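You operate a simulated robot arm through the tools that you are given. There is no shell and no other tool.

You run a simulated robot arm. Do the job below in one go: nothing can be reset, and whatever is moved stays where it is left.

TASK
Teak has tripped: switch it off, cure the fault it shows, reset and restart it.
Fine: touch the torque knob only for a load fault; selector back to the job card's speed; leave it running, pointer in the green.

Only the result counts: the job must be done as asked and must still hold three seconds after the hand-in. Knocking over, shifting, dropping, spilling or breaking anything else fails it.

THE ROBOT
A 7-joint arm with a two-finger parallel gripper, fixed in place. Base frame: the origin is at the foot of the arm, x ahead of it, y to its left, z up. Readings come in mm, rad, newtons and seconds.
Its first joint turns from -2.897 to 2.897 rad. Payload 4.4 kg.
The tool frame sits at the grasp point between the pads (the TCP): z along the fingers, y along the line on which they close. The tips reach 23 mm beyond it. The gripper opens to 94 mm. The fingers are 38 mm wide and 10 mm thick; the gripper's body (54 by 96 mm) begins 39 mm behind the TCP.
Orientation is told as [roll, pitch, yaw] about the base's x, y, z axes, in that order, counted from this pose: with the fingers straight down and closing along the base's y, the tool's x points along the base's -x, its y along +y and its z along -z.

THE INTERFACE
- The arm moves only by the tool play_rows. Its argument "steps" is a list of rows, each an object (a shift or turn left out is 0, a gripper value left out holds the last) with "offset": the shift along the base's x, y, z in units of 50 mm (1.0 is 50 mm), a list of three; "turn": the turn, a rotation vector about the base's x, y, z in units of 4 degrees (1.0 is 4 degrees), a list of three; "jaw": the opening, from 0 (shut) to 1 (fully open). In form: [{"offset": [dx, dy, dz], "turn": [wx, wy, wz], "jaw": jaw}, ...]. A call has 1 to 20 rows; each row shifts and turns the commanded pose from where the row before left it. A call with a number of a shift or a turn outside -1 to 1 is refused whole. Rows are played at 5 a second. More than 50 mm and 0.15 rad between two rows, or a gripper value outside its range, and nothing of the call is played. Where a pose cannot be reached the arm comes as near as it can. A force on the tool above 40 N (or 10 N above the force at the start of the call, whichever is more), or a blocked arm, ends the call early, and 0.2 s more pass. Each finger travels about 72 mm/s and halts on what it meets, pressing with about 31 N; the grip force reading is that of the motor and also rises with nothing between the fingers. The clock runs only during rows and for 0.2 s after the last one: add rows that do not move to give the fingers time. The reply holds the time, the measured pose of the TCP, the force on the tool along the base axes, the opening and the grip force, in the units named above and with some noise, with the torque about the TCP (base axes, N m) and any sound that the robot's microphone picked up.
- Cameras (640 x 400 px; columns grow to the right, rows downward): "scene" is fixed at [220.1, 651, 1391.4]; the picture's right is [-0.34, -0.94, 0.00], its down [-0.24, 0.09, -0.97] and it looks along [0.91, -0.33, -0.26] (base axes); focal length 305 px, centre (320, 200). "wrist" rides on the gripper at [86, 16, -75] in the tool frame; the picture's right is [-0.18, 0.98, 0.00], its down [-0.58, -0.11, -0.81] and it looks along [-0.79, -0.15, 0.59] (tool axes); focal length 243 px, centre (320, 200). There is no depth. A picture from a camera that has moved, and an enlarged one, comes with that camera's place and axes in the base frame and with its lens.
- camera(camera): a new picture of that camera. It takes no simulated time.
- enlarge(camera, box): a new picture of the part [left, top, right, bottom] of that camera's present view, enlarged. It takes no simulated time.
- finish_job(): hands the job in; it is judged then, once.

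Places have to be worked out from the pictures, the camera data and where the tool is seen. Open the gripper and draw the arm clear of the work before you hand the job in, unless the task says otherwise.

The tools are called after "Request:" as a command line: name --argument value ..., lists and objects as JSON in quotes. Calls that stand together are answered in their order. play_rows: Moves the arm, as the interface text tells. Its arguments: {"type":"object","properties":{"steps":{"type":"array","items":{"type":"object","properties":{"offset":{"type":"array","items":{"type":"number"}},"turn":{"type":"array","items":{"type":"number"}},"jaw":{"type":"number"}}}}},"required":["steps"]} The other tools are called the same way: camera (camera) takes a picture; enlarge (camera, box) takes an enlarged picture of a part of a camera's view; finish_job () hands the job in.

At the start:

```text
clock: 0.0
ee_pos: [695.0, -11.5, 1443.8]
ee_rot: [0.001, 0.001, 0.001]
ft_force: [-0.3, 0.3, 0.0]
torque: [0.0, 0.03, 0.0]
finger_gap: 94.0
grip_force: 0.0
```

scene: 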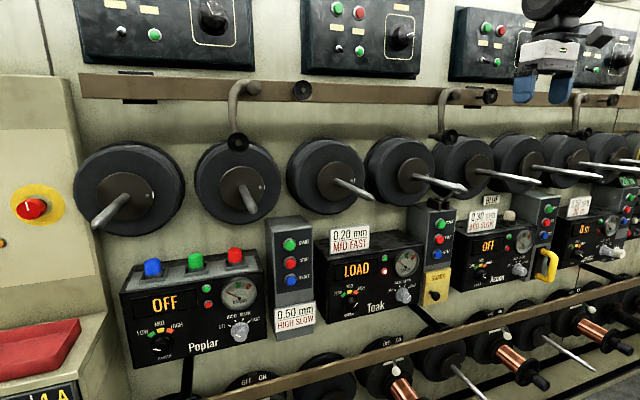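
wrist: 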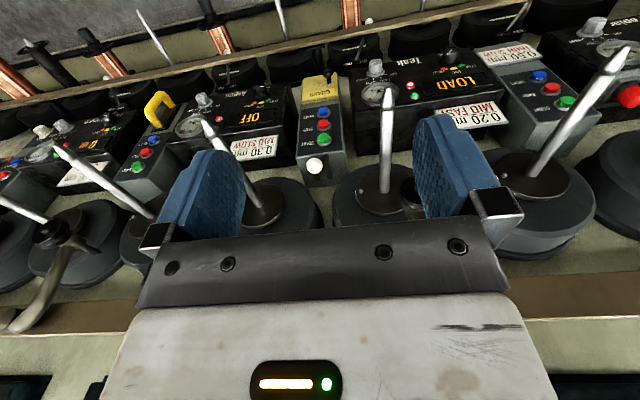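

I'll look closely at the Teak unit and its neighbours first; the display appears to read LOAD.

Request:
enlarge --camera "scene" --box '[300, 190, 460, 340]'

Request:
enlarge --camera "scene" --box '[110, 200, 330, 370]'

Request:
enlarge --camera "scene" --box '[400, 180, 560, 310]'

Request:
enlarge --camera "wrist" --box '[290, 20, 550, 190]'

```text
2.67 times, centred on (380, 265) of scene
camera zoom: at [220.1, 651.0, 1391.4], right [-0.34, -0.94, 0.0], down [-0.24, 0.09, -0.97], along [0.91, -0.33, -0.26], focal length 813 px, centre (160, 27)
```

zoom: 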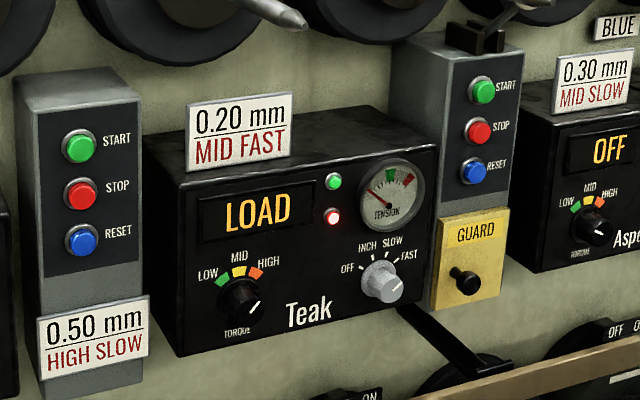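

```text
2.35 times, centred on (220, 285) of scene
camera zoom: at [220.1, 651.0, 1391.4], right [-0.34, -0.94, 0.0], down [-0.24, 0.09, -0.97], along [0.91, -0.33, -0.26], focal length 717 px, centre (555, 0)
```

zoom: 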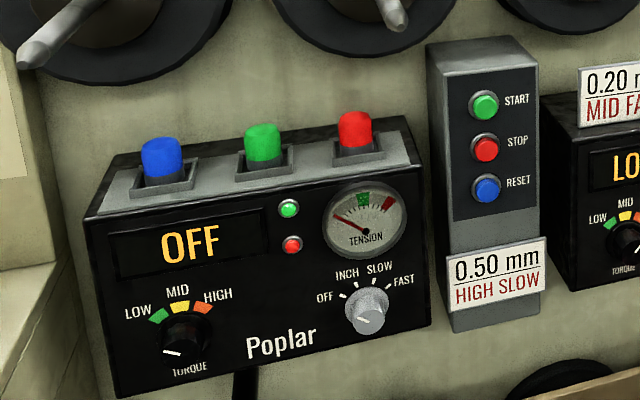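

```text
3.08 times, centred on (480, 245) of scene
camera zoom: at [220.1, 651.0, 1391.4], right [-0.34, -0.94, 0.0], down [-0.24, 0.09, -0.97], along [0.91, -0.33, -0.26], focal length 938 px, centre (-172, 62)
```

zoom: 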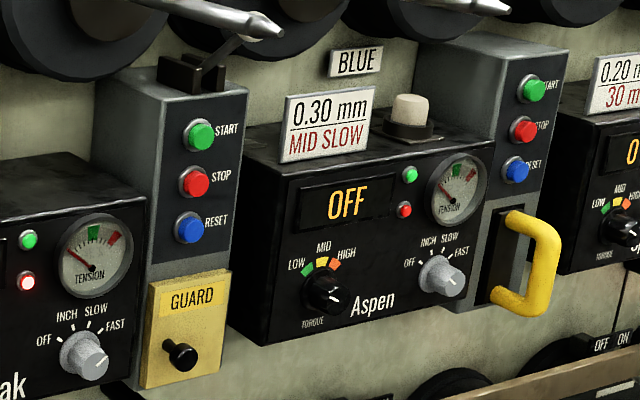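

```text
2.35 times, centred on (420, 105) of wrist
camera zoom: at [609.7, 4.4, 1519.1], right [0.18, 0.98, 0.0], down [0.58, -0.11, 0.81], along [0.79, -0.15, -0.59], focal length 571 px, centre (85, 424)
```

zoom: 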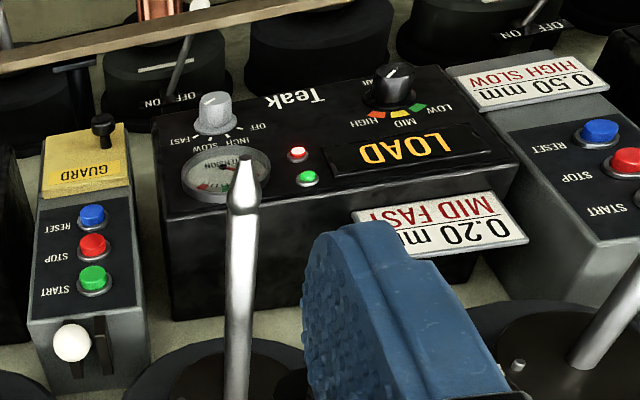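

Teak shows LOAD with the red lamp lit, and its card reads 0.20 mm MID FAST. I'll zoom in further to read the two knob pointers, the tension dial and the lever/guard hardware on the pod to its right.

Request:
enlarge --camera "scene" --box '[335, 270, 415, 320]'

Request:
enlarge --camera "scene" --box '[380, 235, 460, 310]'

Request:
enlarge --camera "wrist" --box '[345, 30, 495, 120]'

Request:
enlarge --camera "scene" --box '[540, 180, 640, 260]'

```text
8.00 times, centred on (375, 295) of scene
camera zoom: at [220.1, 651.0, 1391.4], right [-0.34, -0.94, 0.0], down [-0.24, 0.09, -0.97], along [0.91, -0.33, -0.26], focal length 2439 px, centre (-120, -560)
```

zoom: 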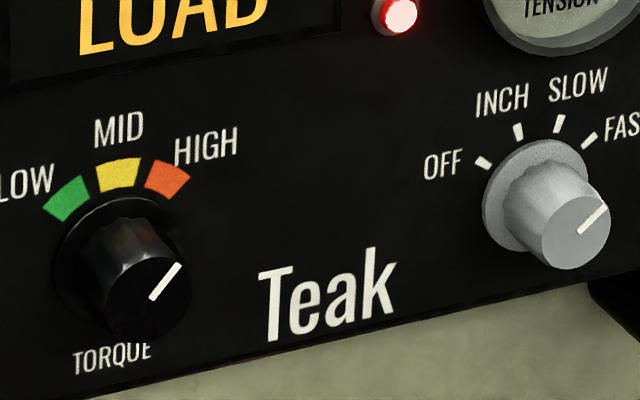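

```text
5.33 times, centred on (420, 272) of scene
camera zoom: at [220.1, 651.0, 1391.4], right [-0.34, -0.94, 0.0], down [-0.24, 0.09, -0.97], along [0.91, -0.33, -0.26], focal length 1626 px, centre (-213, -187)
```

zoom: 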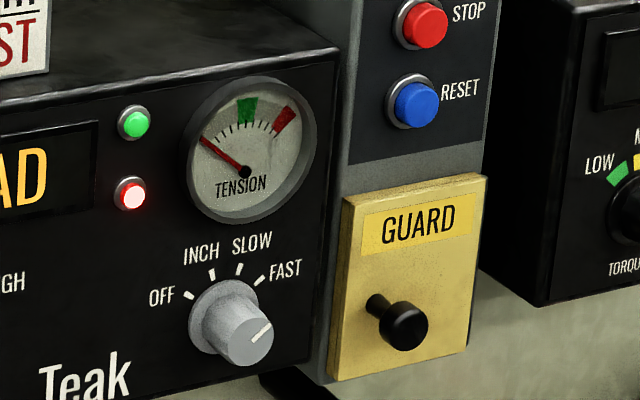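

```text
4.27 times, centred on (420, 75) of wrist
camera zoom: at [609.7, 4.4, 1519.1], right [0.18, 0.98, 0.0], down [0.58, -0.11, 0.81], along [0.79, -0.15, -0.59], focal length 1035 px, centre (-107, 733)
```

zoom: 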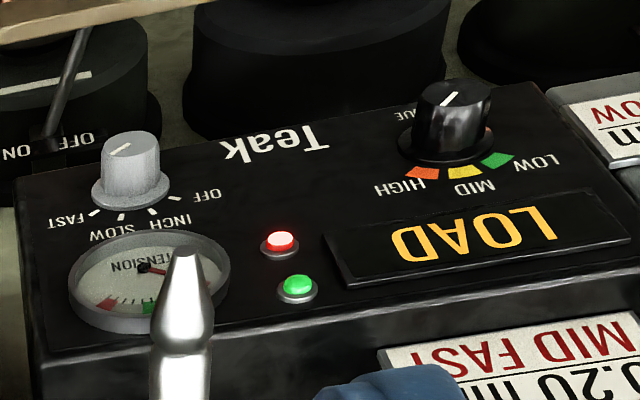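

```text
5.00 times, centred on (590, 220) of scene
camera zoom: at [220.1, 651.0, 1391.4], right [-0.34, -0.94, 0.0], down [-0.24, 0.09, -0.97], along [0.91, -0.33, -0.26], focal length 1524 px, centre (-1030, 100)
```

zoom: 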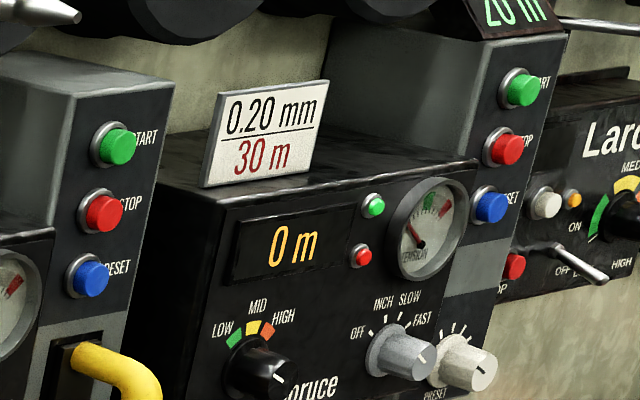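

Teak's torque pointer is at HIGH while the card says MID, and its selector is at FAST. Its START/STOP/RESET pod is the one on its right (with the GUARD flap). I triangulate the face at x≈960–985 and z≈800–1000. Next I draw back and swing the tool to point forward (+x) while lowering it, staying clear of the spindle tips at x≈790.

Request:
play_rows --steps '[{"offset": [-0.3, 0, -0.2], "turn": [0, -1, 0]}, {"offset": [-0.3, 0, -0.2], "turn": [0, -1, 0]}, {"offset": [-0.3, 0, -0.2], "turn": [0, -1, 0]}, {"offset": [-0.3, 0, -0.2], "turn": [0, -1, 0]}, {"offset": [-0.3, 0, -0.3], "turn": [0, -1, 0]}, {"offset": [-0.2, 0, -0.3], "turn": [0, -1, 0]}, {"offset": [-0.2, 0, -0.3], "turn": [0, -1, 0]}, {"offset": [0, 0, -0.4], "turn": [0, -1, 0]}, {"offset": [0, 0, -0.4], "turn": [0, -1, 0]}, {"offset": [0, 0, -0.4], "turn": [0, -1, 0]}, {"offset": [0, 0, -0.4], "turn": [0, -1, 0]}, {"offset": [0, 0, -0.4], "turn": [0, -1, 0]}]'

```text
clock: 2.6
ee_pos: [600.7, -9.5, 1260.1]
ee_rot: [-0.001, -0.838, 0.001]
ft_force: [0.4, -0.3, -0.4]
torque: [0.02, -0.03, 0.0]
finger_gap: 94.0
grip_force: 0.0
```

The motion tracks well. I continue to horizontal, lowering to about z=1000 and shifting toward y≈130 in front of Teak.

Request:
play_rows --steps '[{"offset": [0, 0.2, -0.5], "turn": [0, -1, 0]}, {"offset": [0, 0.3, -0.5], "turn": [0, -1, 0]}, {"offset": [0, 0.3, -0.5], "turn": [0, -1, 0]}, {"offset": [0, 0.3, -0.5], "turn": [0, -1, 0]}, {"offset": [0, 0.3, -0.5], "turn": [0, -1, 0]}, {"offset": [0, 0.3, -0.5], "turn": [0, -1, 0]}, {"offset": [0, 0.3, -0.5], "turn": [0, -1, 0]}, {"offset": [0, 0.3, -0.5], "turn": [0, -1, 0]}, {"offset": [0, 0.3, -0.5], "turn": [0, -1, 0]}, {"offset": [0, 0.2, -0.5], "turn": [0, -1, 0]}, {"offset": [0, 0, -0.2], "turn": [0, -0.497, 0]}]'

Request:
camera --camera "wrist"

Request:
camera --camera "scene"

```text
clock: 5.0
ee_pos: [600.5, 127.9, 1000.2]
ee_rot: [-3.128, -1.571, 3.127]
ft_force: [0.1, -0.3, -0.3]
torque: [-0.01, 0.02, 0.0]
finger_gap: 94.0
grip_force: 0.1
```

```text
taken
camera wrist: at [525.5, 144.5, 913.3], right [0.0, 0.98, 0.18], down [-0.81, -0.11, 0.58], along [0.59, -0.15, 0.79], focal length 243 px, centre (320, 200)
```

wrist: 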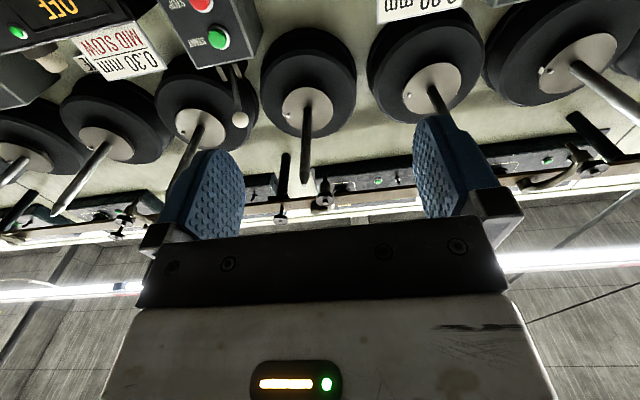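

```text
taken
```

scene: 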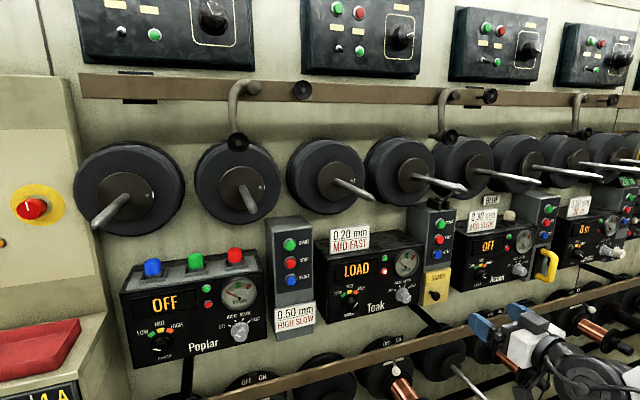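

With the camera underneath it mostly sees the ceiling, so I roll the tool about its own axis to bring the camera over the top. I do the first part now and check the arm follows.

Request:
play_rows --steps '[{"turn": [-1, 0, 0]}, {"turn": [-1, 0, 0]}, {"turn": [-1, 0, 0]}, {"turn": [-1, 0, 0]}, {"turn": [-1, 0, 0]}, {"turn": [-1, 0, 0]}, {"turn": [-1, 0, 0]}, {"turn": [-1, 0, 0]}, {"turn": [-1, 0, 0]}, {"turn": [-1, 0, 0]}, {"turn": [-1, 0, 0]}, {"turn": [-1, 0, 0]}, {"turn": [-1, 0, 0]}, {"turn": [-1, 0, 0]}, {"turn": [-1, 0, 0]}, {"turn": [-1, 0, 0]}, {"turn": [-1, 0, 0]}, {"turn": [-1, 0, 0]}, {"turn": [-1, 0, 0]}, {"turn": [-1, 0, 0]}]'

Request:
camera --camera "wrist"

```text
clock: 9.2
ee_pos: [600.7, 128.5, 999.6]
ee_rot: [-1.571, -0.172, 1.572]
ft_force: [-0.4, -0.4, -0.7]
torque: [-0.04, 0.01, 0.0]
finger_gap: 94.1
grip_force: 0.0
```

```text
taken
camera wrist: at [526.8, 46.3, 968.4], right [0.0, 0.35, -0.94], down [-0.81, 0.55, 0.21], along [0.59, 0.76, 0.28], focal length 243 px, centre (320, 200)
```

wrist: 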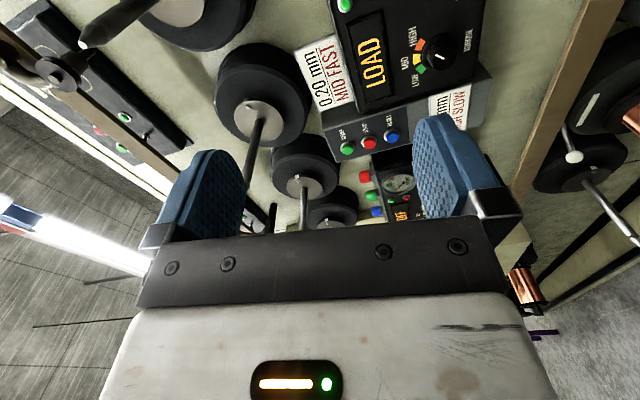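

The roll works. I keep going another 100° so that the camera ends on top.

Request:
play_rows --steps '[{"turn": [-1, 0, 0]}, {"turn": [-1, 0, 0]}, {"turn": [-1, 0, 0]}, {"turn": [-1, 0, 0]}, {"turn": [-1, 0, 0]}, {"turn": [-1, 0, 0]}, {"turn": [-1, 0, 0]}, {"turn": [-1, 0, 0]}, {"turn": [-1, 0, 0]}, {"turn": [-1, 0, 0]}, {"turn": [-1, 0, 0]}, {"turn": [-1, 0, 0]}, {"turn": [-1, 0, 0]}, {"turn": [-1, 0, 0]}, {"turn": [-1, 0, 0]}, {"turn": [-1, 0, 0]}, {"turn": [-1, 0, 0]}, {"turn": [-1, 0, 0]}, {"turn": [-1, 0, 0]}, {"turn": [-1, 0, 0]}]'

Request:
play_rows --steps '[{"turn": [-1, 0, 0]}, {"turn": [-1, 0, 0]}, {"turn": [-1, 0, 0]}, {"turn": [-1, 0, 0]}, {"turn": [-1, 0, 0]}]'

Request:
camera --camera "wrist"

```text
clock: 13.4
ee_pos: [600.4, 127.9, 999.6]
ee_rot: [-1.572, 1.223, 1.568]
ft_force: [-0.5, -0.2, 0.4]
torque: [-0.01, -0.01, 0.01]
finger_gap: 94.1
grip_force: 0.1
```

```text
clock: 14.6
ee_pos: [600.3, 128.4, 999.2]
ee_rot: [1.29, 1.569, -1.851]
ft_force: [0.2, 0.3, 0.2]
torque: [-0.02, -0.01, -0.01]
finger_gap: 94.0
grip_force: 0.1
```

```text
taken
camera wrist: at [526.3, 112.1, 1085.8], right [0.0, -0.98, -0.18], down [-0.81, 0.11, -0.58], along [0.59, 0.15, -0.79], focal length 243 px, centre (320, 200)
```

wrist: 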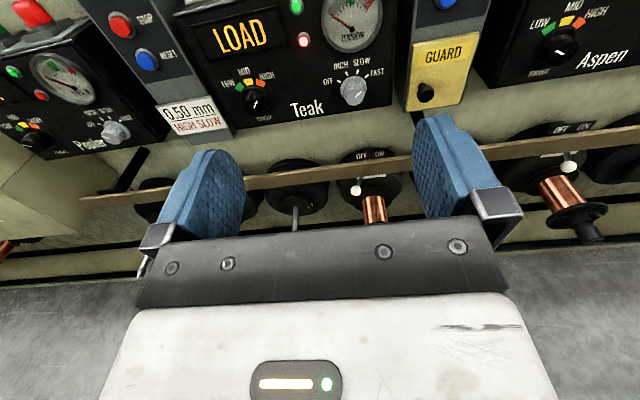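

The camera is now on top with Teak in view. I enlarge both views for accurate triangulation of the knobs and buttons.

Request:
enlarge --camera "wrist" --box '[200, 0, 400, 125]'

Request:
enlarge --camera "wrist" --box '[340, 0, 500, 120]'

Request:
enlarge --camera "scene" --box '[320, 240, 420, 315]'

Request:
enlarge --camera "scene" --box '[390, 190, 470, 310]'

```text
3.20 times, centred on (300, 62) of wrist
camera zoom: at [526.3, 112.1, 1085.8], right [0.0, -0.98, -0.18], down [-0.81, 0.11, -0.58], along [0.59, 0.15, -0.79], focal length 776 px, centre (384, 640)
```

zoom: 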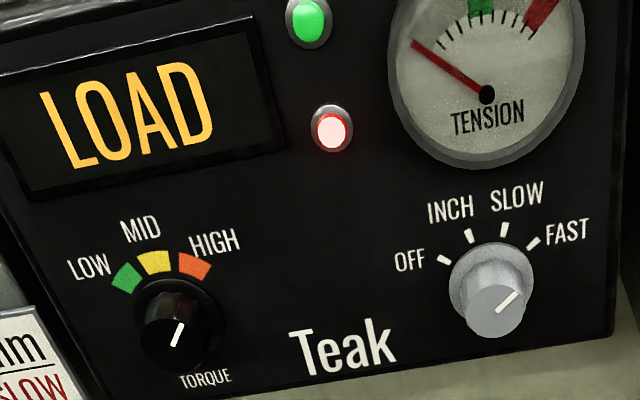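

```text
3.33 times, centred on (420, 60) of wrist
camera zoom: at [526.3, 112.1, 1085.8], right [0.0, -0.98, -0.18], down [-0.81, 0.11, -0.58], along [0.59, 0.15, -0.79], focal length 809 px, centre (-13, 667)
```

zoom: 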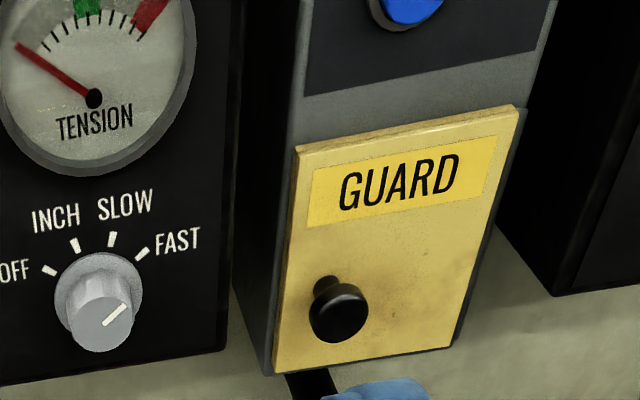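

```text
5.33 times, centred on (370, 278) of scene
camera zoom: at [220.1, 651.0, 1391.4], right [-0.34, -0.94, 0.0], down [-0.24, 0.09, -0.97], along [0.91, -0.33, -0.26], focal length 1626 px, centre (53, -213)
```

zoom: 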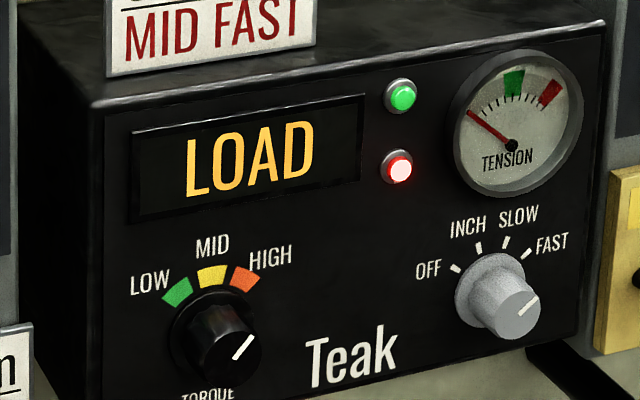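

```text
3.33 times, centred on (430, 250) of scene
camera zoom: at [220.1, 651.0, 1391.4], right [-0.34, -0.94, 0.0], down [-0.24, 0.09, -0.97], along [0.91, -0.33, -0.26], focal length 1016 px, centre (-47, 33)
```

zoom: 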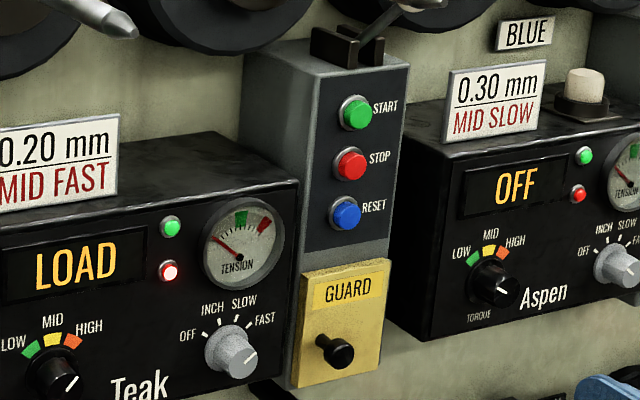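

I triangulate the torque knob cap at about (941, 280, 844), the selector cap at about (936, 95, 832) and the panel face at x≈962. I roll back +100° so there is room to turn the selector from FAST to OFF, and move in front of the selector at x≈800.

Request:
play_rows --steps '[{"offset": [0.16, -0.0264, -0.1344], "turn": [1, 0, 0]}, {"offset": [0.16, -0.0264, -0.1344], "turn": [1, 0, 0]}, {"offset": [0.16, -0.0264, -0.1344], "turn": [1, 0, 0]}, {"offset": [0.16, -0.0264, -0.1344], "turn": [1, 0, 0]}, {"offset": [0.16, -0.0264, -0.1344], "turn": [1, 0, 0]}, {"offset": [0.16, -0.0264, -0.1344], "turn": [1, 0, 0]}, {"offset": [0.16, -0.0264, -0.1344], "turn": [1, 0, 0]}, {"offset": [0.16, -0.0264, -0.1344], "turn": [1, 0, 0]}, {"offset": [0.16, -0.0264, -0.1344], "turn": [1, 0, 0]}, {"offset": [0.16, -0.0264, -0.1344], "turn": [1, 0, 0]}, {"offset": [0.16, -0.0264, -0.1344], "turn": [1, 0, 0]}, {"offset": [0.16, -0.0264, -0.1344], "turn": [1, 0, 0]}, {"offset": [0.16, -0.0264, -0.1344], "turn": [1, 0, 0]}, {"offset": [0.16, -0.0264, -0.1344], "turn": [1, 0, 0]}, {"offset": [0.16, -0.0264, -0.1344], "turn": [1, 0, 0]}, {"offset": [0.16, -0.0264, -0.1344], "turn": [1, 0, 0]}, {"offset": [0.16, -0.0264, -0.1344], "turn": [1, 0, 0]}, {"offset": [0.16, -0.0264, -0.1344], "turn": [1, 0, 0]}, {"offset": [0.16, -0.0264, -0.1344], "turn": [1, 0, 0]}, {"offset": [0.16, -0.0264, -0.1344], "turn": [1, 0, 0]}]'

Request:
play_rows --steps '[{"offset": [0.16, -0.0264, -0.1344], "turn": [1, 0, 0]}, {"offset": [0.16, -0.0264, -0.1344], "turn": [1, 0, 0]}, {"offset": [0.16, -0.0264, -0.1344], "turn": [1, 0, 0]}, {"offset": [0.16, -0.0264, -0.1344], "turn": [1, 0, 0]}, {"offset": [0.16, -0.0264, -0.1344], "turn": [1, 0, 0]}, {"jaw": 0.7}, {"jaw": 0.7}]'

Request:
camera --camera "wrist"

Request:
camera --camera "scene"

```text
clock: 18.8
ee_pos: [759.1, 117.8, 868.5]
ee_rot: [-1.568, 0.175, 1.561]
ft_force: [0.0, -0.4, -0.8]
torque: [0.04, 0.0, -0.06]
finger_gap: 93.8
grip_force: 0.1
out of reach, approached as far as the arm can: row 17, 19, 20
```

```text
clock: 20.4
ee_pos: [796.6, 127.0, 835.8]
ee_rot: [-1.569, -0.174, 1.558]
ft_force: [-0.2, 0.2, -0.1]
torque: [0.0, 0.0, -0.02]
finger_gap: 65.9
grip_force: 0.0
out of reach, approached as far as the arm can: row 1, 2, 4
```

```text
taken
camera wrist: at [721.0, 45.2, 805.2], right [0.0, 0.35, -0.94], down [-0.8, 0.56, 0.21], along [0.6, 0.75, 0.28], focal length 243 px, centre (320, 200)
```

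wrist: 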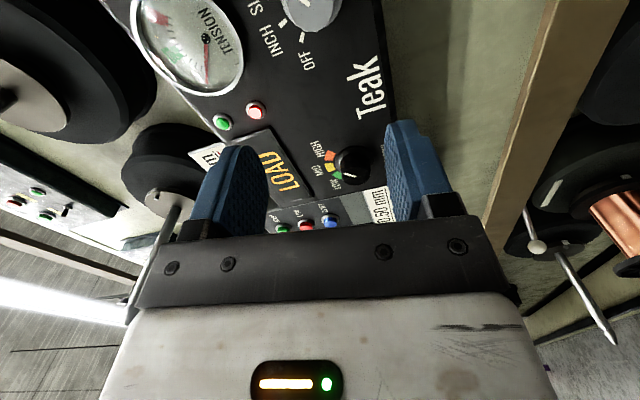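

```text
taken
```

scene: 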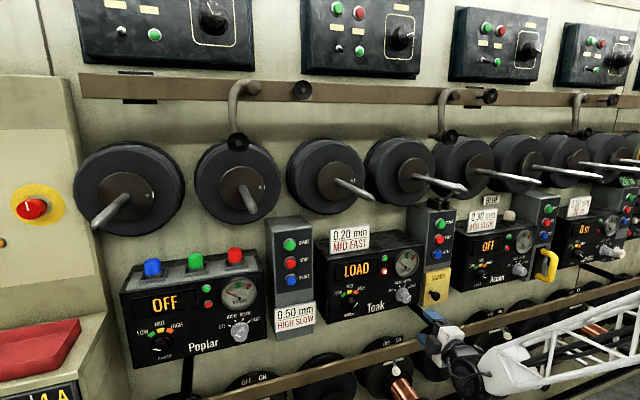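

The arm reported some poses out of reach and the TCP sits at y≈127 rather than the 95 intended. I test with a small sideways and forward move to see how it responds.

Request:
play_rows --steps '[{"offset": [0, -0.2, 0]}, {"offset": [0, -0.2, 0]}, {}]'

```text
clock: 21.2
ee_pos: [795.5, 124.9, 836.5]
ee_rot: [-1.57, -0.175, 1.557]
ft_force: [-1.1, 0.2, 0.8]
torque: [0.0, -0.01, -0.02]
finger_gap: 65.8
grip_force: 0.1
out of reach, approached as far as the arm can: row 1, 2
```

Request:
enlarge --camera "scene" --box '[400, 280, 640, 400]'

```text
2.67 times, centred on (520, 340) of scene
camera zoom: at [220.1, 651.0, 1391.4], right [-0.34, -0.94, 0.0], down [-0.24, 0.09, -0.97], along [0.91, -0.33, -0.26], focal length 813 px, centre (-213, -173)
```

zoom: 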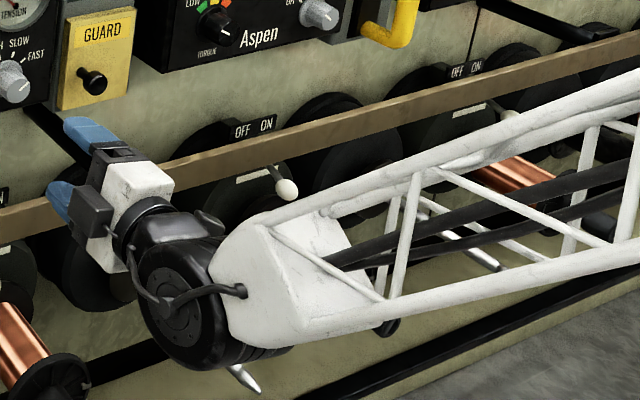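

A 20 mm sideways command gave only 2 mm, so a joint limit is binding in this configuration. I back off in x and raise slightly to free the arm, then probe again.

Request:
play_rows --steps '[{"offset": [-0.5, 0, 0.3]}, {"offset": [-0.5, 0, 0.3]}, {"offset": [-0.5, 0, 0.4]}, {"offset": [-0.5, 0, 0.5]}, {}]'

Request:
camera --camera "scene"

```text
clock: 22.4
ee_pos: [697.0, 122.8, 915.6]
ee_rot: [-1.571, -0.175, 1.571]
ft_force: [-0.3, -0.6, -0.8]
torque: [0.0, -0.01, -0.01]
finger_gap: 65.8
grip_force: 0.0
```

```text
taken
```

scene: 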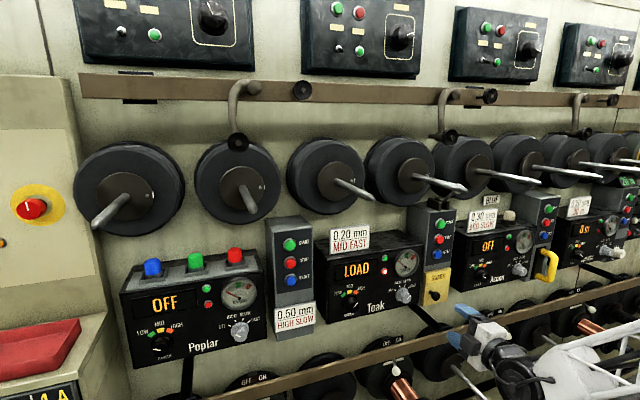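

Freed again; the pose tracks exactly at (697, 123, 916). I probe whether reaching out further first helps: forward to about x=880 at z≈985, watching for out-of-reach reports.

Request:
play_rows --steps '[{"offset": [0, 0, 0.7]}, {"offset": [0.2, 0, 0.7]}, {"offset": [0.6, 0, 0]}, {"offset": [0.6, 0, 0]}, {"offset": [0.6, 0, 0]}, {"offset": [0.6, 0, 0]}, {"offset": [0.6, 0, 0]}, {"offset": [0.4, 0, 0]}, {}]'

```text
clock: 24.4
ee_pos: [876.8, 123.9, 984.7]
ee_rot: [-1.57, -0.176, 1.57]
ft_force: [-0.6, -0.3, 0.1]
torque: [-0.04, 0.0, 0.01]
finger_gap: 65.8
grip_force: 0.0
```

That is fully reachable. Now I lower in small steps at this x, in front of the panel (the tip is at x≈900, about 35 mm clear of the knob caps).

Request:
play_rows --steps '[{"offset": [0, 0, -0.4]}, {"offset": [0, 0, -0.4]}, {"offset": [0, 0, -0.4]}, {"offset": [0, 0, -0.4]}, {"offset": [0, 0, -0.4]}, {}]'

Request:
camera --camera "scene"

Request:
camera --camera "wrist"

```text
clock: 25.8
ee_pos: [874.6, 128.0, 883.1]
ee_rot: [-1.569, -0.174, 1.558]
ft_force: [-0.3, 0.5, 0.4]
torque: [-0.01, 0.01, -0.05]
finger_gap: 65.8
grip_force: 0.0
out of reach, approached as far as the arm can: row 5
```

```text
taken
```

scene: 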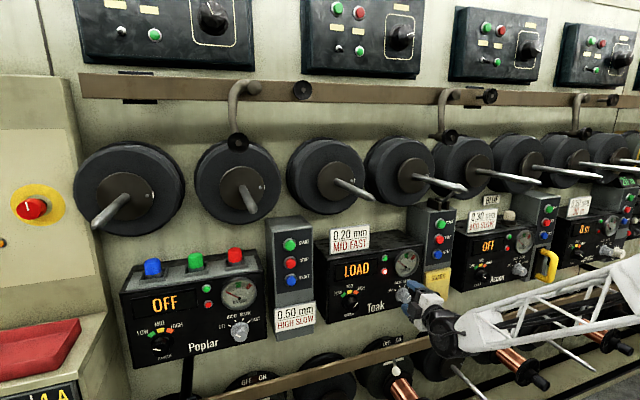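

```text
taken
camera wrist: at [800.5, 46.1, 852.0], right [0.0, 0.35, -0.94], down [-0.8, 0.56, 0.21], along [0.6, 0.75, 0.28], focal length 243 px, centre (320, 200)
```

wrist: 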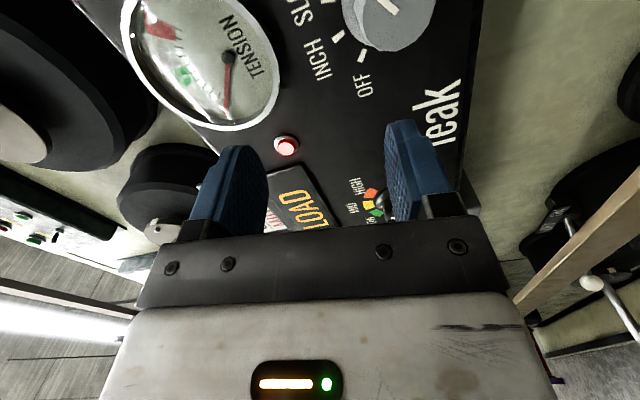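

The limit shows up near z≈885 here. I test whether tilting the tool a little downward (a wrist-bend limit would explain this) frees the lower heights.

Request:
play_rows --steps '[{"turn": [0, 1, 0]}, {"turn": [0, 1, 0]}, {"turn": [0, 1, 0]}, {"offset": [0, 0, -0.3]}, {"offset": [0, 0, -0.3]}, {"offset": [0, 0, -0.3]}, {}]'

```text
clock: 27.4
ee_pos: [874.7, 127.8, 837.4]
ee_rot: [-1.357, -0.172, 1.534]
ft_force: [0.4, -0.3, -0.1]
torque: [0.04, -0.01, 0.0]
finger_gap: 66.0
grip_force: 0.0
```

With 12° of downward tilt, z=837 is reachable: the tool axis is now (0.98, 0, −0.21). I shift over to the selector's y≈95 and check the view before going in.

Request:
play_rows --steps '[{"offset": [0, -0.33, 0]}, {"offset": [0, -0.33, 0]}, {}]'

Request:
camera --camera "wrist"

Request:
enlarge --camera "scene" --box '[340, 230, 500, 350]'

```text
clock: 28.2
ee_pos: [874.9, 99.5, 841.5]
ee_rot: [-1.357, -0.168, 1.524]
ft_force: [1.0, 1.2, 0.0]
torque: [0.0, -0.02, -0.02]
finger_gap: 65.9
grip_force: 0.0
out of reach, approached as far as the arm can: row 2
```

```text
taken
camera wrist: at [794.9, 18.0, 825.8], right [-0.19, 0.35, -0.92], down [-0.74, 0.56, 0.37], along [0.65, 0.75, 0.15], focal length 243 px, centre (320, 200)
```

wrist: 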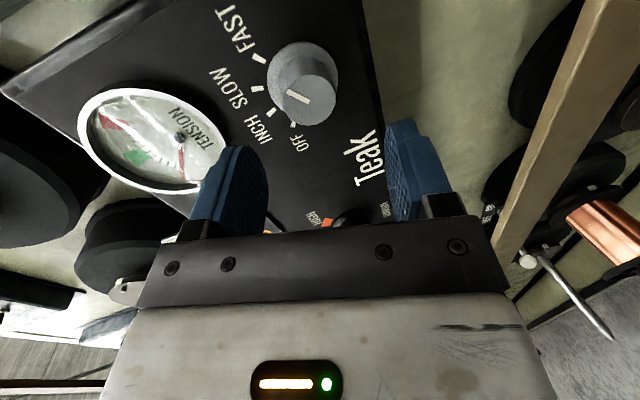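

```text
3.33 times, centred on (420, 290) of scene
camera zoom: at [220.1, 651.0, 1391.4], right [-0.34, -0.94, 0.0], down [-0.24, 0.09, -0.97], along [0.91, -0.33, -0.26], focal length 1016 px, centre (-13, -100)
```

zoom: 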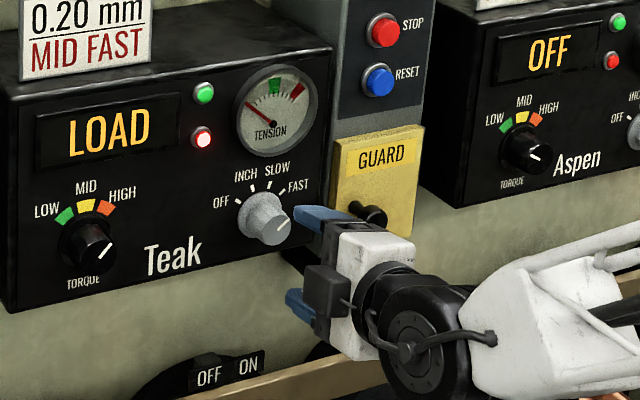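

Row 2 hit the limit again, so this spot needs slightly more downward tilt. I take a closer look at the selector from here to refine its position.

Request:
enlarge --camera "wrist" --box '[200, 20, 400, 145]'

Request:
enlarge --camera "scene" --box '[380, 270, 430, 310]'

```text
3.20 times, centred on (300, 82) of wrist
camera zoom: at [794.9, 18.0, 825.8], right [-0.19, 0.35, -0.92], down [-0.74, 0.56, 0.37], along [0.65, 0.75, 0.15], focal length 776 px, centre (384, 576)
```

zoom: 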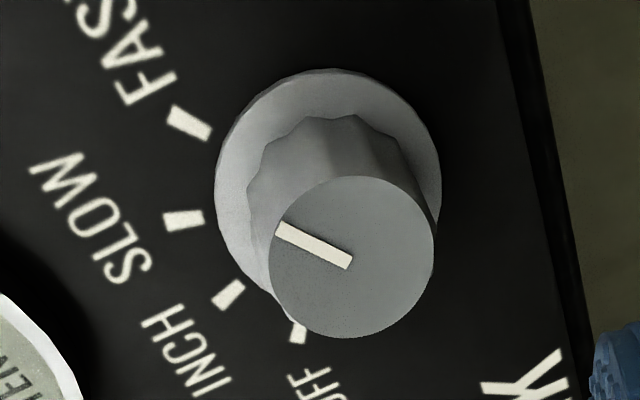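

```text
10.00 times, centred on (405, 290) of scene
camera zoom: at [220.1, 651.0, 1391.4], right [-0.34, -0.94, 0.0], down [-0.24, 0.09, -0.97], along [0.91, -0.33, -0.26], focal length 3048 px, centre (-530, -700)
```

zoom: 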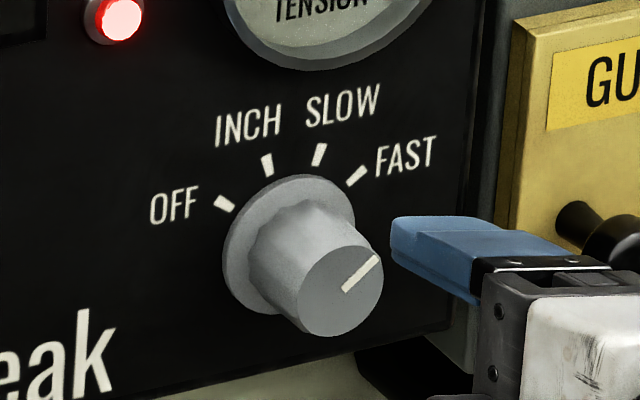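

Refined selector: cap centre ≈ (936, 93, 831), cap about 31 mm across, skirt front at x≈960. I add tilt to 22° down, then roll about the tool's own axis so the jaws close sideways, staying at x≈875.

Request:
play_rows --steps '[{"turn": [0, 1, 0.15]}, {"turn": [0, 1, 0]}, {"turn": [0, 0.5, 0]}, {"offset": [-0.1, -0.13, -0.2], "turn": [0.927, 0, -0.375]}, {"turn": [0.927, 0, -0.375]}, {"turn": [0.927, 0, -0.375]}, {"turn": [0.927, 0, -0.375]}, {"turn": [0.927, 0, -0.375]}, {"turn": [0.927, 0, -0.375]}, {"turn": [0.927, 0, -0.375]}, {"turn": [0.927, 0, -0.375]}, {"turn": [0.927, 0, -0.375]}, {"turn": [0.927, 0, -0.375]}, {"turn": [0.927, 0, -0.375]}, {"turn": [0.927, 0, -0.375]}, {"turn": [0.927, 0, -0.375]}, {"turn": [0.927, 0, -0.375]}, {"turn": [0.927, 0, -0.375]}, {"turn": [0.927, 0, -0.375]}, {"turn": [0.927, 0, -0.375]}]'

Request:
play_rows --steps '[{"turn": [0.927, 0, -0.375]}, {"turn": [0.927, 0, -0.375]}, {"turn": [0.927, 0, -0.375]}, {}]'

Request:
camera --camera "wrist"

```text
clock: 32.4
ee_pos: [869.6, 93.1, 829.5]
ee_rot: [-0.487, -1.142, 0.531]
ft_force: [0.5, -0.4, -0.6]
torque: [0.02, -0.01, 0.01]
finger_gap: 66.0
grip_force: 0.1
```

```text
clock: 33.4
ee_pos: [870.0, 92.4, 830.6]
ee_rot: [-0.003, -1.197, 0.005]
ft_force: [-0.2, -0.1, -0.4]
torque: [-0.01, 0.0, 0.0]
finger_gap: 65.6
grip_force: 0.2
```

```text
taken
camera wrist: at [769.2, 108.8, 777.4], right [0.07, 0.98, 0.17], down [-0.54, -0.11, 0.84], along [0.84, -0.15, 0.52], focal length 243 px, centre (320, 200)
```

wrist: 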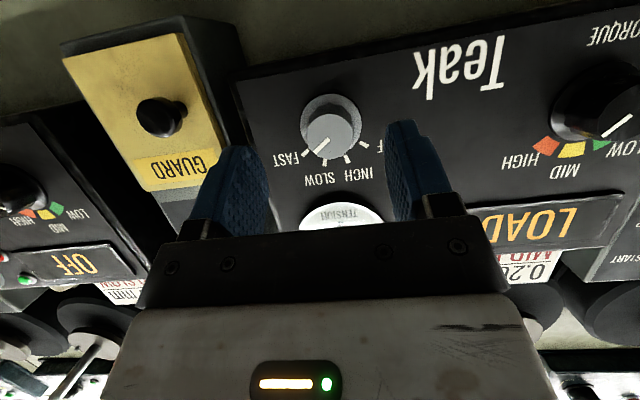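

Now the pose is exactly (870, 92, 831) with 21.4° tilt, no reach complaints, and the selector sits between the fingers. I rotate +50° about the knob axis (base x) in the air to check the start-of-turn pose is reachable.

Request:
play_rows --steps '[{"turn": [1, 0, 0]}, {"turn": [1, 0, 0]}, {"turn": [1, 0, 0]}, {"turn": [1, 0, 0]}, {"turn": [1, 0, 0]}, {"turn": [1, 0, 0]}, {"turn": [1, 0, 0]}, {"turn": [1, 0, 0]}, {"turn": [1, 0, 0]}, {"turn": [1, 0, 0]}, {"turn": [1, 0, 0]}, {"turn": [1, 0, 0]}, {"turn": [0.5, 0, 0]}, {}]'

Request:
camera --camera "wrist"

Request:
camera --camera "scene"

```text
clock: 36.4
ee_pos: [868.6, 99.4, 830.0]
ee_rot: [0.216, -1.187, -0.209]
ft_force: [0.3, 0.4, -0.3]
torque: [0.0, 0.01, -0.04]
finger_gap: 65.9
grip_force: 0.0
out of reach, approached as far as the arm can: row 1, 2, 3, 4, 5, 6, 7, 8, 9, 10, 11, 12
```

```text
taken
camera wrist: at [768.4, 121.1, 778.5], right [0.08, 0.97, 0.25], down [-0.54, -0.17, 0.82], along [0.84, -0.2, 0.51], focal length 243 px, centre (320, 200)
```

wrist: 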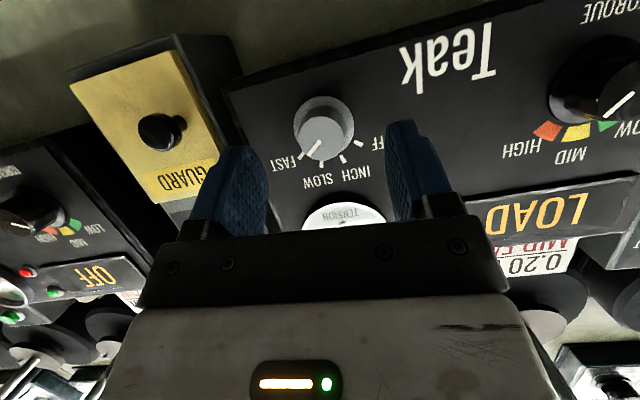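

```text
taken
```

scene: 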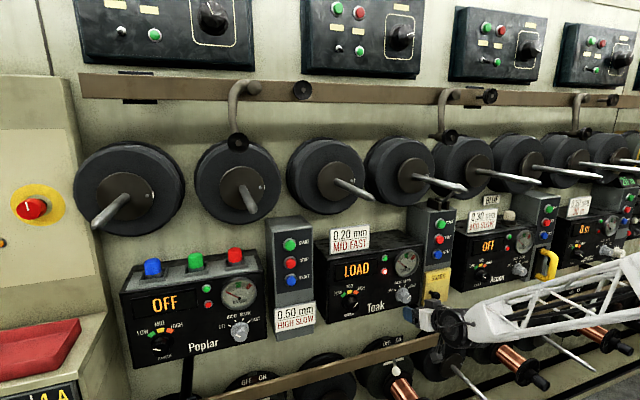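

Positive roll from here is blocked (a joint-7 limit lies near this roll), so I'll use the opposite roll with the camera on top, where there's range both ways. I re-centre and roll −180° about the tool axis, keeping the tilt.

Request:
play_rows --steps '[{"offset": [-0.1, -0.14, 0], "turn": [-1, 0, 0]}, {"turn": [-1, 0, 0.395]}, {"turn": [-1, 0, 0.395]}, {"turn": [-1, 0, 0.395]}, {"turn": [-1, 0, 0.395]}, {"turn": [-1, 0, 0.395]}, {"turn": [-1, 0, 0.395]}, {"turn": [-1, 0, 0.395]}, {"turn": [-1, 0, 0.395]}, {"turn": [-1, 0, 0.395]}, {"turn": [-1, 0, 0.395]}, {"turn": [-1, 0, 0.395]}, {"turn": [-1, 0, 0.395]}, {"turn": [-1, 0, 0.395]}, {"turn": [-1, 0, 0.395]}, {"turn": [-1, 0, 0.395]}, {"turn": [-1, 0, 0.395]}, {"turn": [-1, 0, 0.395]}, {"turn": [-1, 0, 0.395]}, {"turn": [-1, 0, 0.395]}]'

Request:
play_rows --steps '[{"turn": [-1, 0, 0.395]}, {"turn": [-1, 0, 0.395]}, {"turn": [-1, 0, 0.395]}, {"turn": [-1, 0, 0.395]}, {"turn": [-1, 0, 0.395]}, {"turn": [-1, 0, 0.395]}, {"turn": [-1, 0, 0.395]}, {"turn": [-1, 0, 0.395]}, {"turn": [-1, 0, 0.395]}, {"turn": [-1, 0, 0.395]}, {"turn": [-1, 0, 0.395]}, {"turn": [-1, 0, 0.395]}, {"turn": [-1, 0, 0.395]}, {"turn": [-1, 0, 0.395]}, {"turn": [-1, 0, 0.395]}, {"turn": [-1, 0, 0.395]}, {"turn": [-1, 0, 0.395]}, {"turn": [-1, 0, 0.395]}, {"turn": [-1, 0, 0.395]}, {"turn": [-1, 0, 0.395]}]'

Request:
play_rows --steps '[{"turn": [-1, 0, 0.395]}, {"turn": [-1, 0, 0.395]}, {"turn": [-0.85, 0, 0.336]}, {}]'

Request:
camera --camera "wrist"

```text
clock: 40.6
ee_pos: [864.5, 92.5, 829.7]
ee_rot: [-1.18, -0.177, 1.505]
ft_force: [0.4, 0.4, 0.0]
torque: [-0.02, -0.01, 0.02]
finger_gap: 65.8
grip_force: 0.1
```

```text
clock: 44.8
ee_pos: [863.2, 93.1, 830.2]
ee_rot: [-0.563, 1.118, 2.52]
ft_force: [0.1, 0.6, -0.5]
torque: [-0.04, 0.02, 0.03]
finger_gap: 65.7
grip_force: 0.0
```

```text
clock: 45.8
ee_pos: [864.1, 92.8, 830.6]
ee_rot: [-0.105, 1.189, 3.02]
ft_force: [-0.5, 0.3, -0.3]
torque: [0.02, 0.0, -0.01]
finger_gap: 65.7
grip_force: 0.0
```

```text
taken
camera wrist: at [826.1, 72.8, 936.7], right [-0.09, -0.97, -0.21], down [-0.96, 0.14, -0.24], along [0.26, 0.18, -0.95], focal length 243 px, centre (320, 200)
```

wrist: 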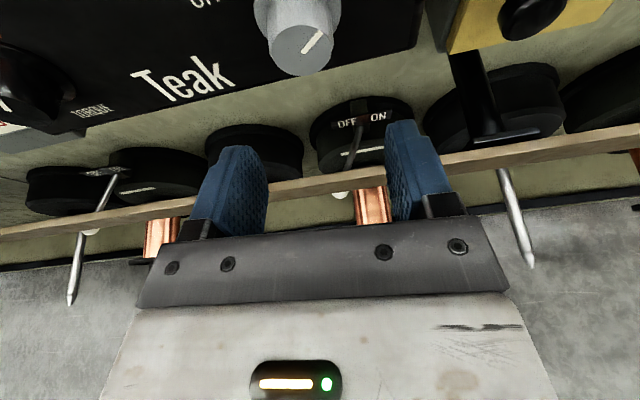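

The full roll was clean (no reach complaints); the jaws now close sideways with the camera on top. I rotate +50° about the base x axis to the start-of-turn pose.

Request:
play_rows --steps '[{"turn": [1, 0, 0]}, {"turn": [1, 0, 0]}, {"turn": [1, 0, 0]}, {"turn": [1, 0, 0]}, {"turn": [1, 0, 0]}, {"turn": [1, 0, 0]}, {"turn": [1, 0, 0]}, {"turn": [1, 0, 0]}, {"turn": [1, 0, 0]}, {"turn": [1, 0, 0]}, {"turn": [1, 0, 0]}, {"turn": [1, 0, 0]}, {"turn": [0.2, 0, 0]}, {}]'

Request:
camera --camera "wrist"

```text
clock: 48.8
ee_pos: [841.1, 299.8, 887.1]
ee_rot: [-1.24, 0.634, 2.02]
ft_force: [-0.6, 0.0, 0.0]
torque: [-0.01, -0.01, 0.0]
finger_gap: 65.7
grip_force: 0.1
out of reach, approached as far as the arm can: row 2, 3, 4, 5, 6, 7, 8, 9, 10, 11, 12
```

```text
taken
camera wrist: at [801.3, 208.1, 945.5], right [-0.11, -0.5, -0.86], down [-0.95, 0.3, -0.05], along [0.28, 0.81, -0.51], focal length 243 px, centre (320, 200)
```

wrist: 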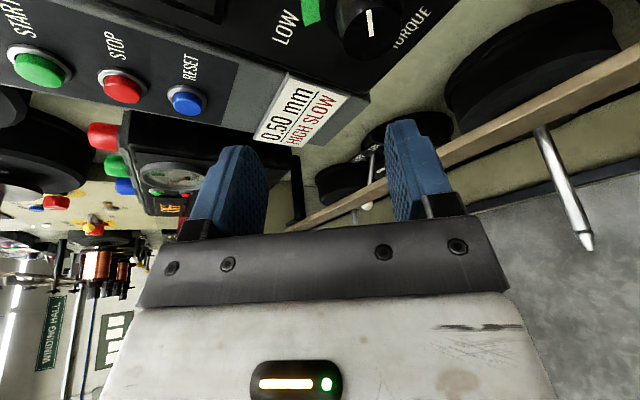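

The IK "approached" by drifting 200 mm sideways (no contact, forces zero). The pattern of failures fits one rule: in this arm configuration the tool must point slightly to the right of the arm's own plane. So I'll turn the selector with a rotation from straight ahead towards the right, which suits that. First I undo the rotation here, well clear of the panel.

Request:
play_rows --steps '[{"offset": [-0.3, 0, 0], "turn": [-1, 0, 0]}, {"offset": [-0.3, 0, 0], "turn": [-1, 0, 0]}, {"turn": [-1, 0, 0]}, {"turn": [-1, 0, 0]}, {"turn": [-1, 0, 0]}, {"turn": [-1, 0, 0]}, {"turn": [-1, 0, 0]}, {"turn": [-1, 0, 0]}, {"turn": [-1, 0, 0]}, {"turn": [-1, 0, 0]}, {"turn": [-0.5, 0, 0]}, {}]'

```text
clock: 51.4
ee_pos: [811.6, 298.5, 886.2]
ee_rot: [-0.404, 1.16, 2.743]
ft_force: [-1.1, 0.6, -0.8]
torque: [0.01, -0.02, 0.02]
finger_gap: 65.7
grip_force: 0.1
```

Tool axis is now (0.93, 0.04, −0.37). I rotate to a slightly right-pointing stance, then roll +176° about the tool axis back to the camera-below side while moving over to the selector at standoff x≈865.

Request:
play_rows --steps '[{"turn": [-1, 0, 0]}, {"turn": [-1, 0, 0]}, {"turn": [-1, 0, 0]}, {"turn": [-0.85, 0, 0]}, {"offset": [0.026, -0.1, -0.027], "turn": [1, -0.069, -0.39]}, {"offset": [0.026, -0.1, -0.027], "turn": [1, -0.069, -0.39]}, {"offset": [0.026, -0.1, -0.027], "turn": [1, -0.069, -0.39]}, {"offset": [0.026, -0.1, -0.027], "turn": [1, -0.069, -0.39]}, {"offset": [0.026, -0.1, -0.027], "turn": [1, -0.069, -0.39]}, {"offset": [0.026, -0.1, -0.027], "turn": [1, -0.069, -0.39]}, {"offset": [0.026, -0.1, -0.027], "turn": [1, -0.069, -0.39]}, {"offset": [0.026, -0.1, -0.027], "turn": [1, -0.069, -0.39]}, {"offset": [0.026, -0.1, -0.027], "turn": [1, -0.069, -0.39]}, {"offset": [0.026, -0.1, -0.027], "turn": [1, -0.069, -0.39]}, {"offset": [0.026, -0.1, -0.027], "turn": [1, -0.069, -0.39]}, {"offset": [0.026, -0.1, -0.027], "turn": [1, -0.069, -0.39]}, {"offset": [0.026, -0.1, -0.027], "turn": [1, -0.069, -0.39]}, {"offset": [0.026, -0.1, -0.027], "turn": [1, -0.069, -0.39]}, {"offset": [0.026, -0.1, -0.027], "turn": [1, -0.069, -0.39]}, {"offset": [0.026, -0.1, -0.027], "turn": [1, -0.069, -0.39]}]'

Request:
play_rows --steps '[{"offset": [0.026, -0.1, -0.027], "turn": [1, -0.069, -0.39]}, {"offset": [0.026, -0.1, -0.027], "turn": [1, -0.069, -0.39]}, {"offset": [0.026, -0.1, -0.027], "turn": [1, -0.069, -0.39]}, {"offset": [0.026, -0.1, -0.027], "turn": [1, -0.069, -0.39]}, {"offset": [0.026, -0.1, -0.027], "turn": [1, -0.069, -0.39]}, {"offset": [0.026, -0.1, -0.027], "turn": [1, -0.069, -0.39]}, {"offset": [0.026, -0.1, -0.027], "turn": [1, -0.069, -0.39]}, {"offset": [0.026, -0.1, -0.027], "turn": [1, -0.069, -0.39]}, {"offset": [0.026, -0.1, -0.027], "turn": [1, -0.069, -0.39]}, {"offset": [0.026, -0.1, -0.027], "turn": [1, -0.069, -0.39]}]'

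```text
clock: 55.6
ee_pos: [830.7, 219.3, 866.0]
ee_rot: [-1.157, 0.451, 1.691]
ft_force: [-0.4, 0.1, 0.7]
torque: [0.03, 0.01, 0.0]
finger_gap: 65.8
grip_force: 0.0
```

```text
clock: 57.8
ee_pos: [844.3, 169.0, 852.7]
ee_rot: [-1.189, -0.244, 1.404]
ft_force: [-0.6, 0.5, 1.0]
torque: [0.01, -0.01, -0.03]
finger_gap: 65.8
grip_force: 0.0
```

No reach trouble so far. I continue with the remaining 15 rows to finish at the selector standoff.

Request:
play_rows --steps '[{"offset": [0.026, -0.1, -0.027], "turn": [1, -0.069, -0.39]}, {"offset": [0.026, -0.1, -0.027], "turn": [1, -0.069, -0.39]}, {"offset": [0.026, -0.1, -0.027], "turn": [1, -0.069, -0.39]}, {"offset": [0.026, -0.1, -0.027], "turn": [1, -0.069, -0.39]}, {"offset": [0.026, -0.1, -0.027], "turn": [1, -0.069, -0.39]}, {"offset": [0.026, -0.1, -0.027], "turn": [1, -0.069, -0.39]}, {"offset": [0.026, -0.1, -0.027], "turn": [1, -0.069, -0.39]}, {"offset": [0.026, -0.1, -0.027], "turn": [1, -0.069, -0.39]}, {"offset": [0.026, -0.1, -0.027], "turn": [1, -0.069, -0.39]}, {"offset": [0.026, -0.1, -0.027], "turn": [1, -0.069, -0.39]}, {"offset": [0.026, -0.1, -0.027], "turn": [1, -0.069, -0.39]}, {"offset": [0.026, -0.1, -0.027], "turn": [1, -0.069, -0.39]}, {"offset": [0.026, -0.1, -0.027], "turn": [1, -0.069, -0.39]}, {}]'

Request:
camera --camera "wrist"

```text
clock: 60.8
ee_pos: [862.3, 103.3, 833.5]
ee_rot: [-0.701, -1.079, 0.69]
ft_force: [-0.1, 0.7, 0.1]
torque: [-0.01, 0.03, 0.01]
finger_gap: 65.7
grip_force: 0.1
```

```text
taken
camera wrist: at [760.5, 98.1, 778.3], right [0.02, 0.99, -0.14], down [-0.53, 0.12, 0.84], along [0.85, 0.06, 0.53], focal length 243 px, centre (320, 200)
```

wrist: 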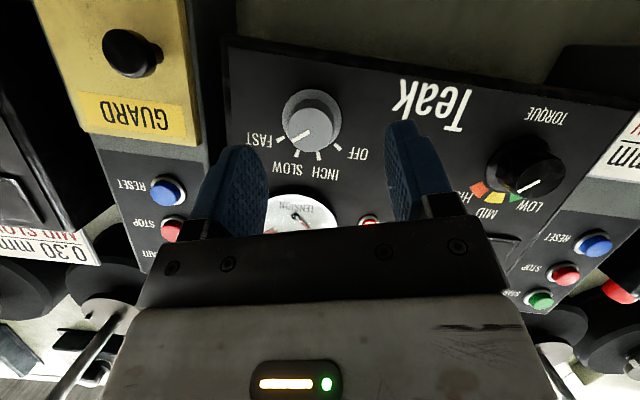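

The tool axis is (0.93, −0.07, −0.36) — a good stance. I finish the roll with two more rows and align to the knob axis at y≈92.5, z≈831, staying back at x≈865.

Request:
play_rows --steps '[{"offset": [0.02, -0.1, -0.03], "turn": [1, -0.069, -0.39]}, {"offset": [0.02, -0.12, -0.02], "turn": [0.9, -0.062, -0.35]}, {}]'

Request:
enlarge --camera "wrist" --box '[220, 60, 420, 185]'

Request:
enlarge --camera "scene" --box '[340, 230, 500, 350]'

```text
clock: 61.6
ee_pos: [864.4, 92.0, 830.7]
ee_rot: [-0.454, -1.158, 0.42]
ft_force: [0.7, -0.1, -0.1]
torque: [0.01, -0.01, 0.01]
finger_gap: 65.8
grip_force: 0.1
```

```text
3.20 times, centred on (320, 122) of wrist
camera zoom: at [762.7, 98.8, 774.9], right [0.07, 1.0, 0.0], down [-0.54, 0.04, 0.84], along [0.84, -0.06, 0.54], focal length 776 px, centre (320, 448)
```

zoom: 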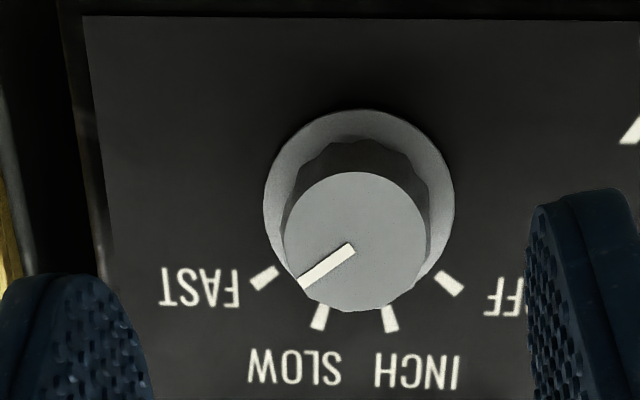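

```text
3.33 times, centred on (420, 290) of scene
camera zoom: at [220.1, 651.0, 1391.4], right [-0.34, -0.94, 0.0], down [-0.24, 0.09, -0.97], along [0.91, -0.33, -0.26], focal length 1016 px, centre (-13, -100)
```

zoom: 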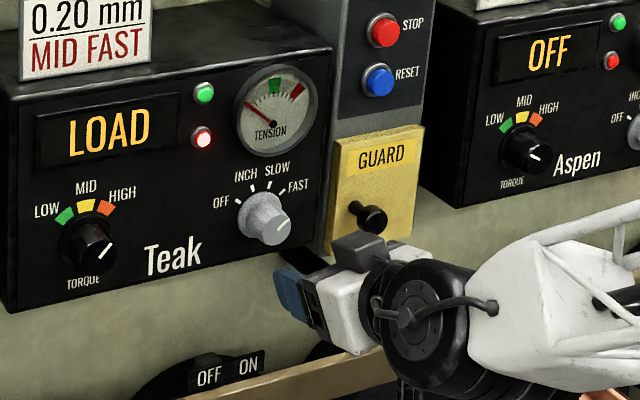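

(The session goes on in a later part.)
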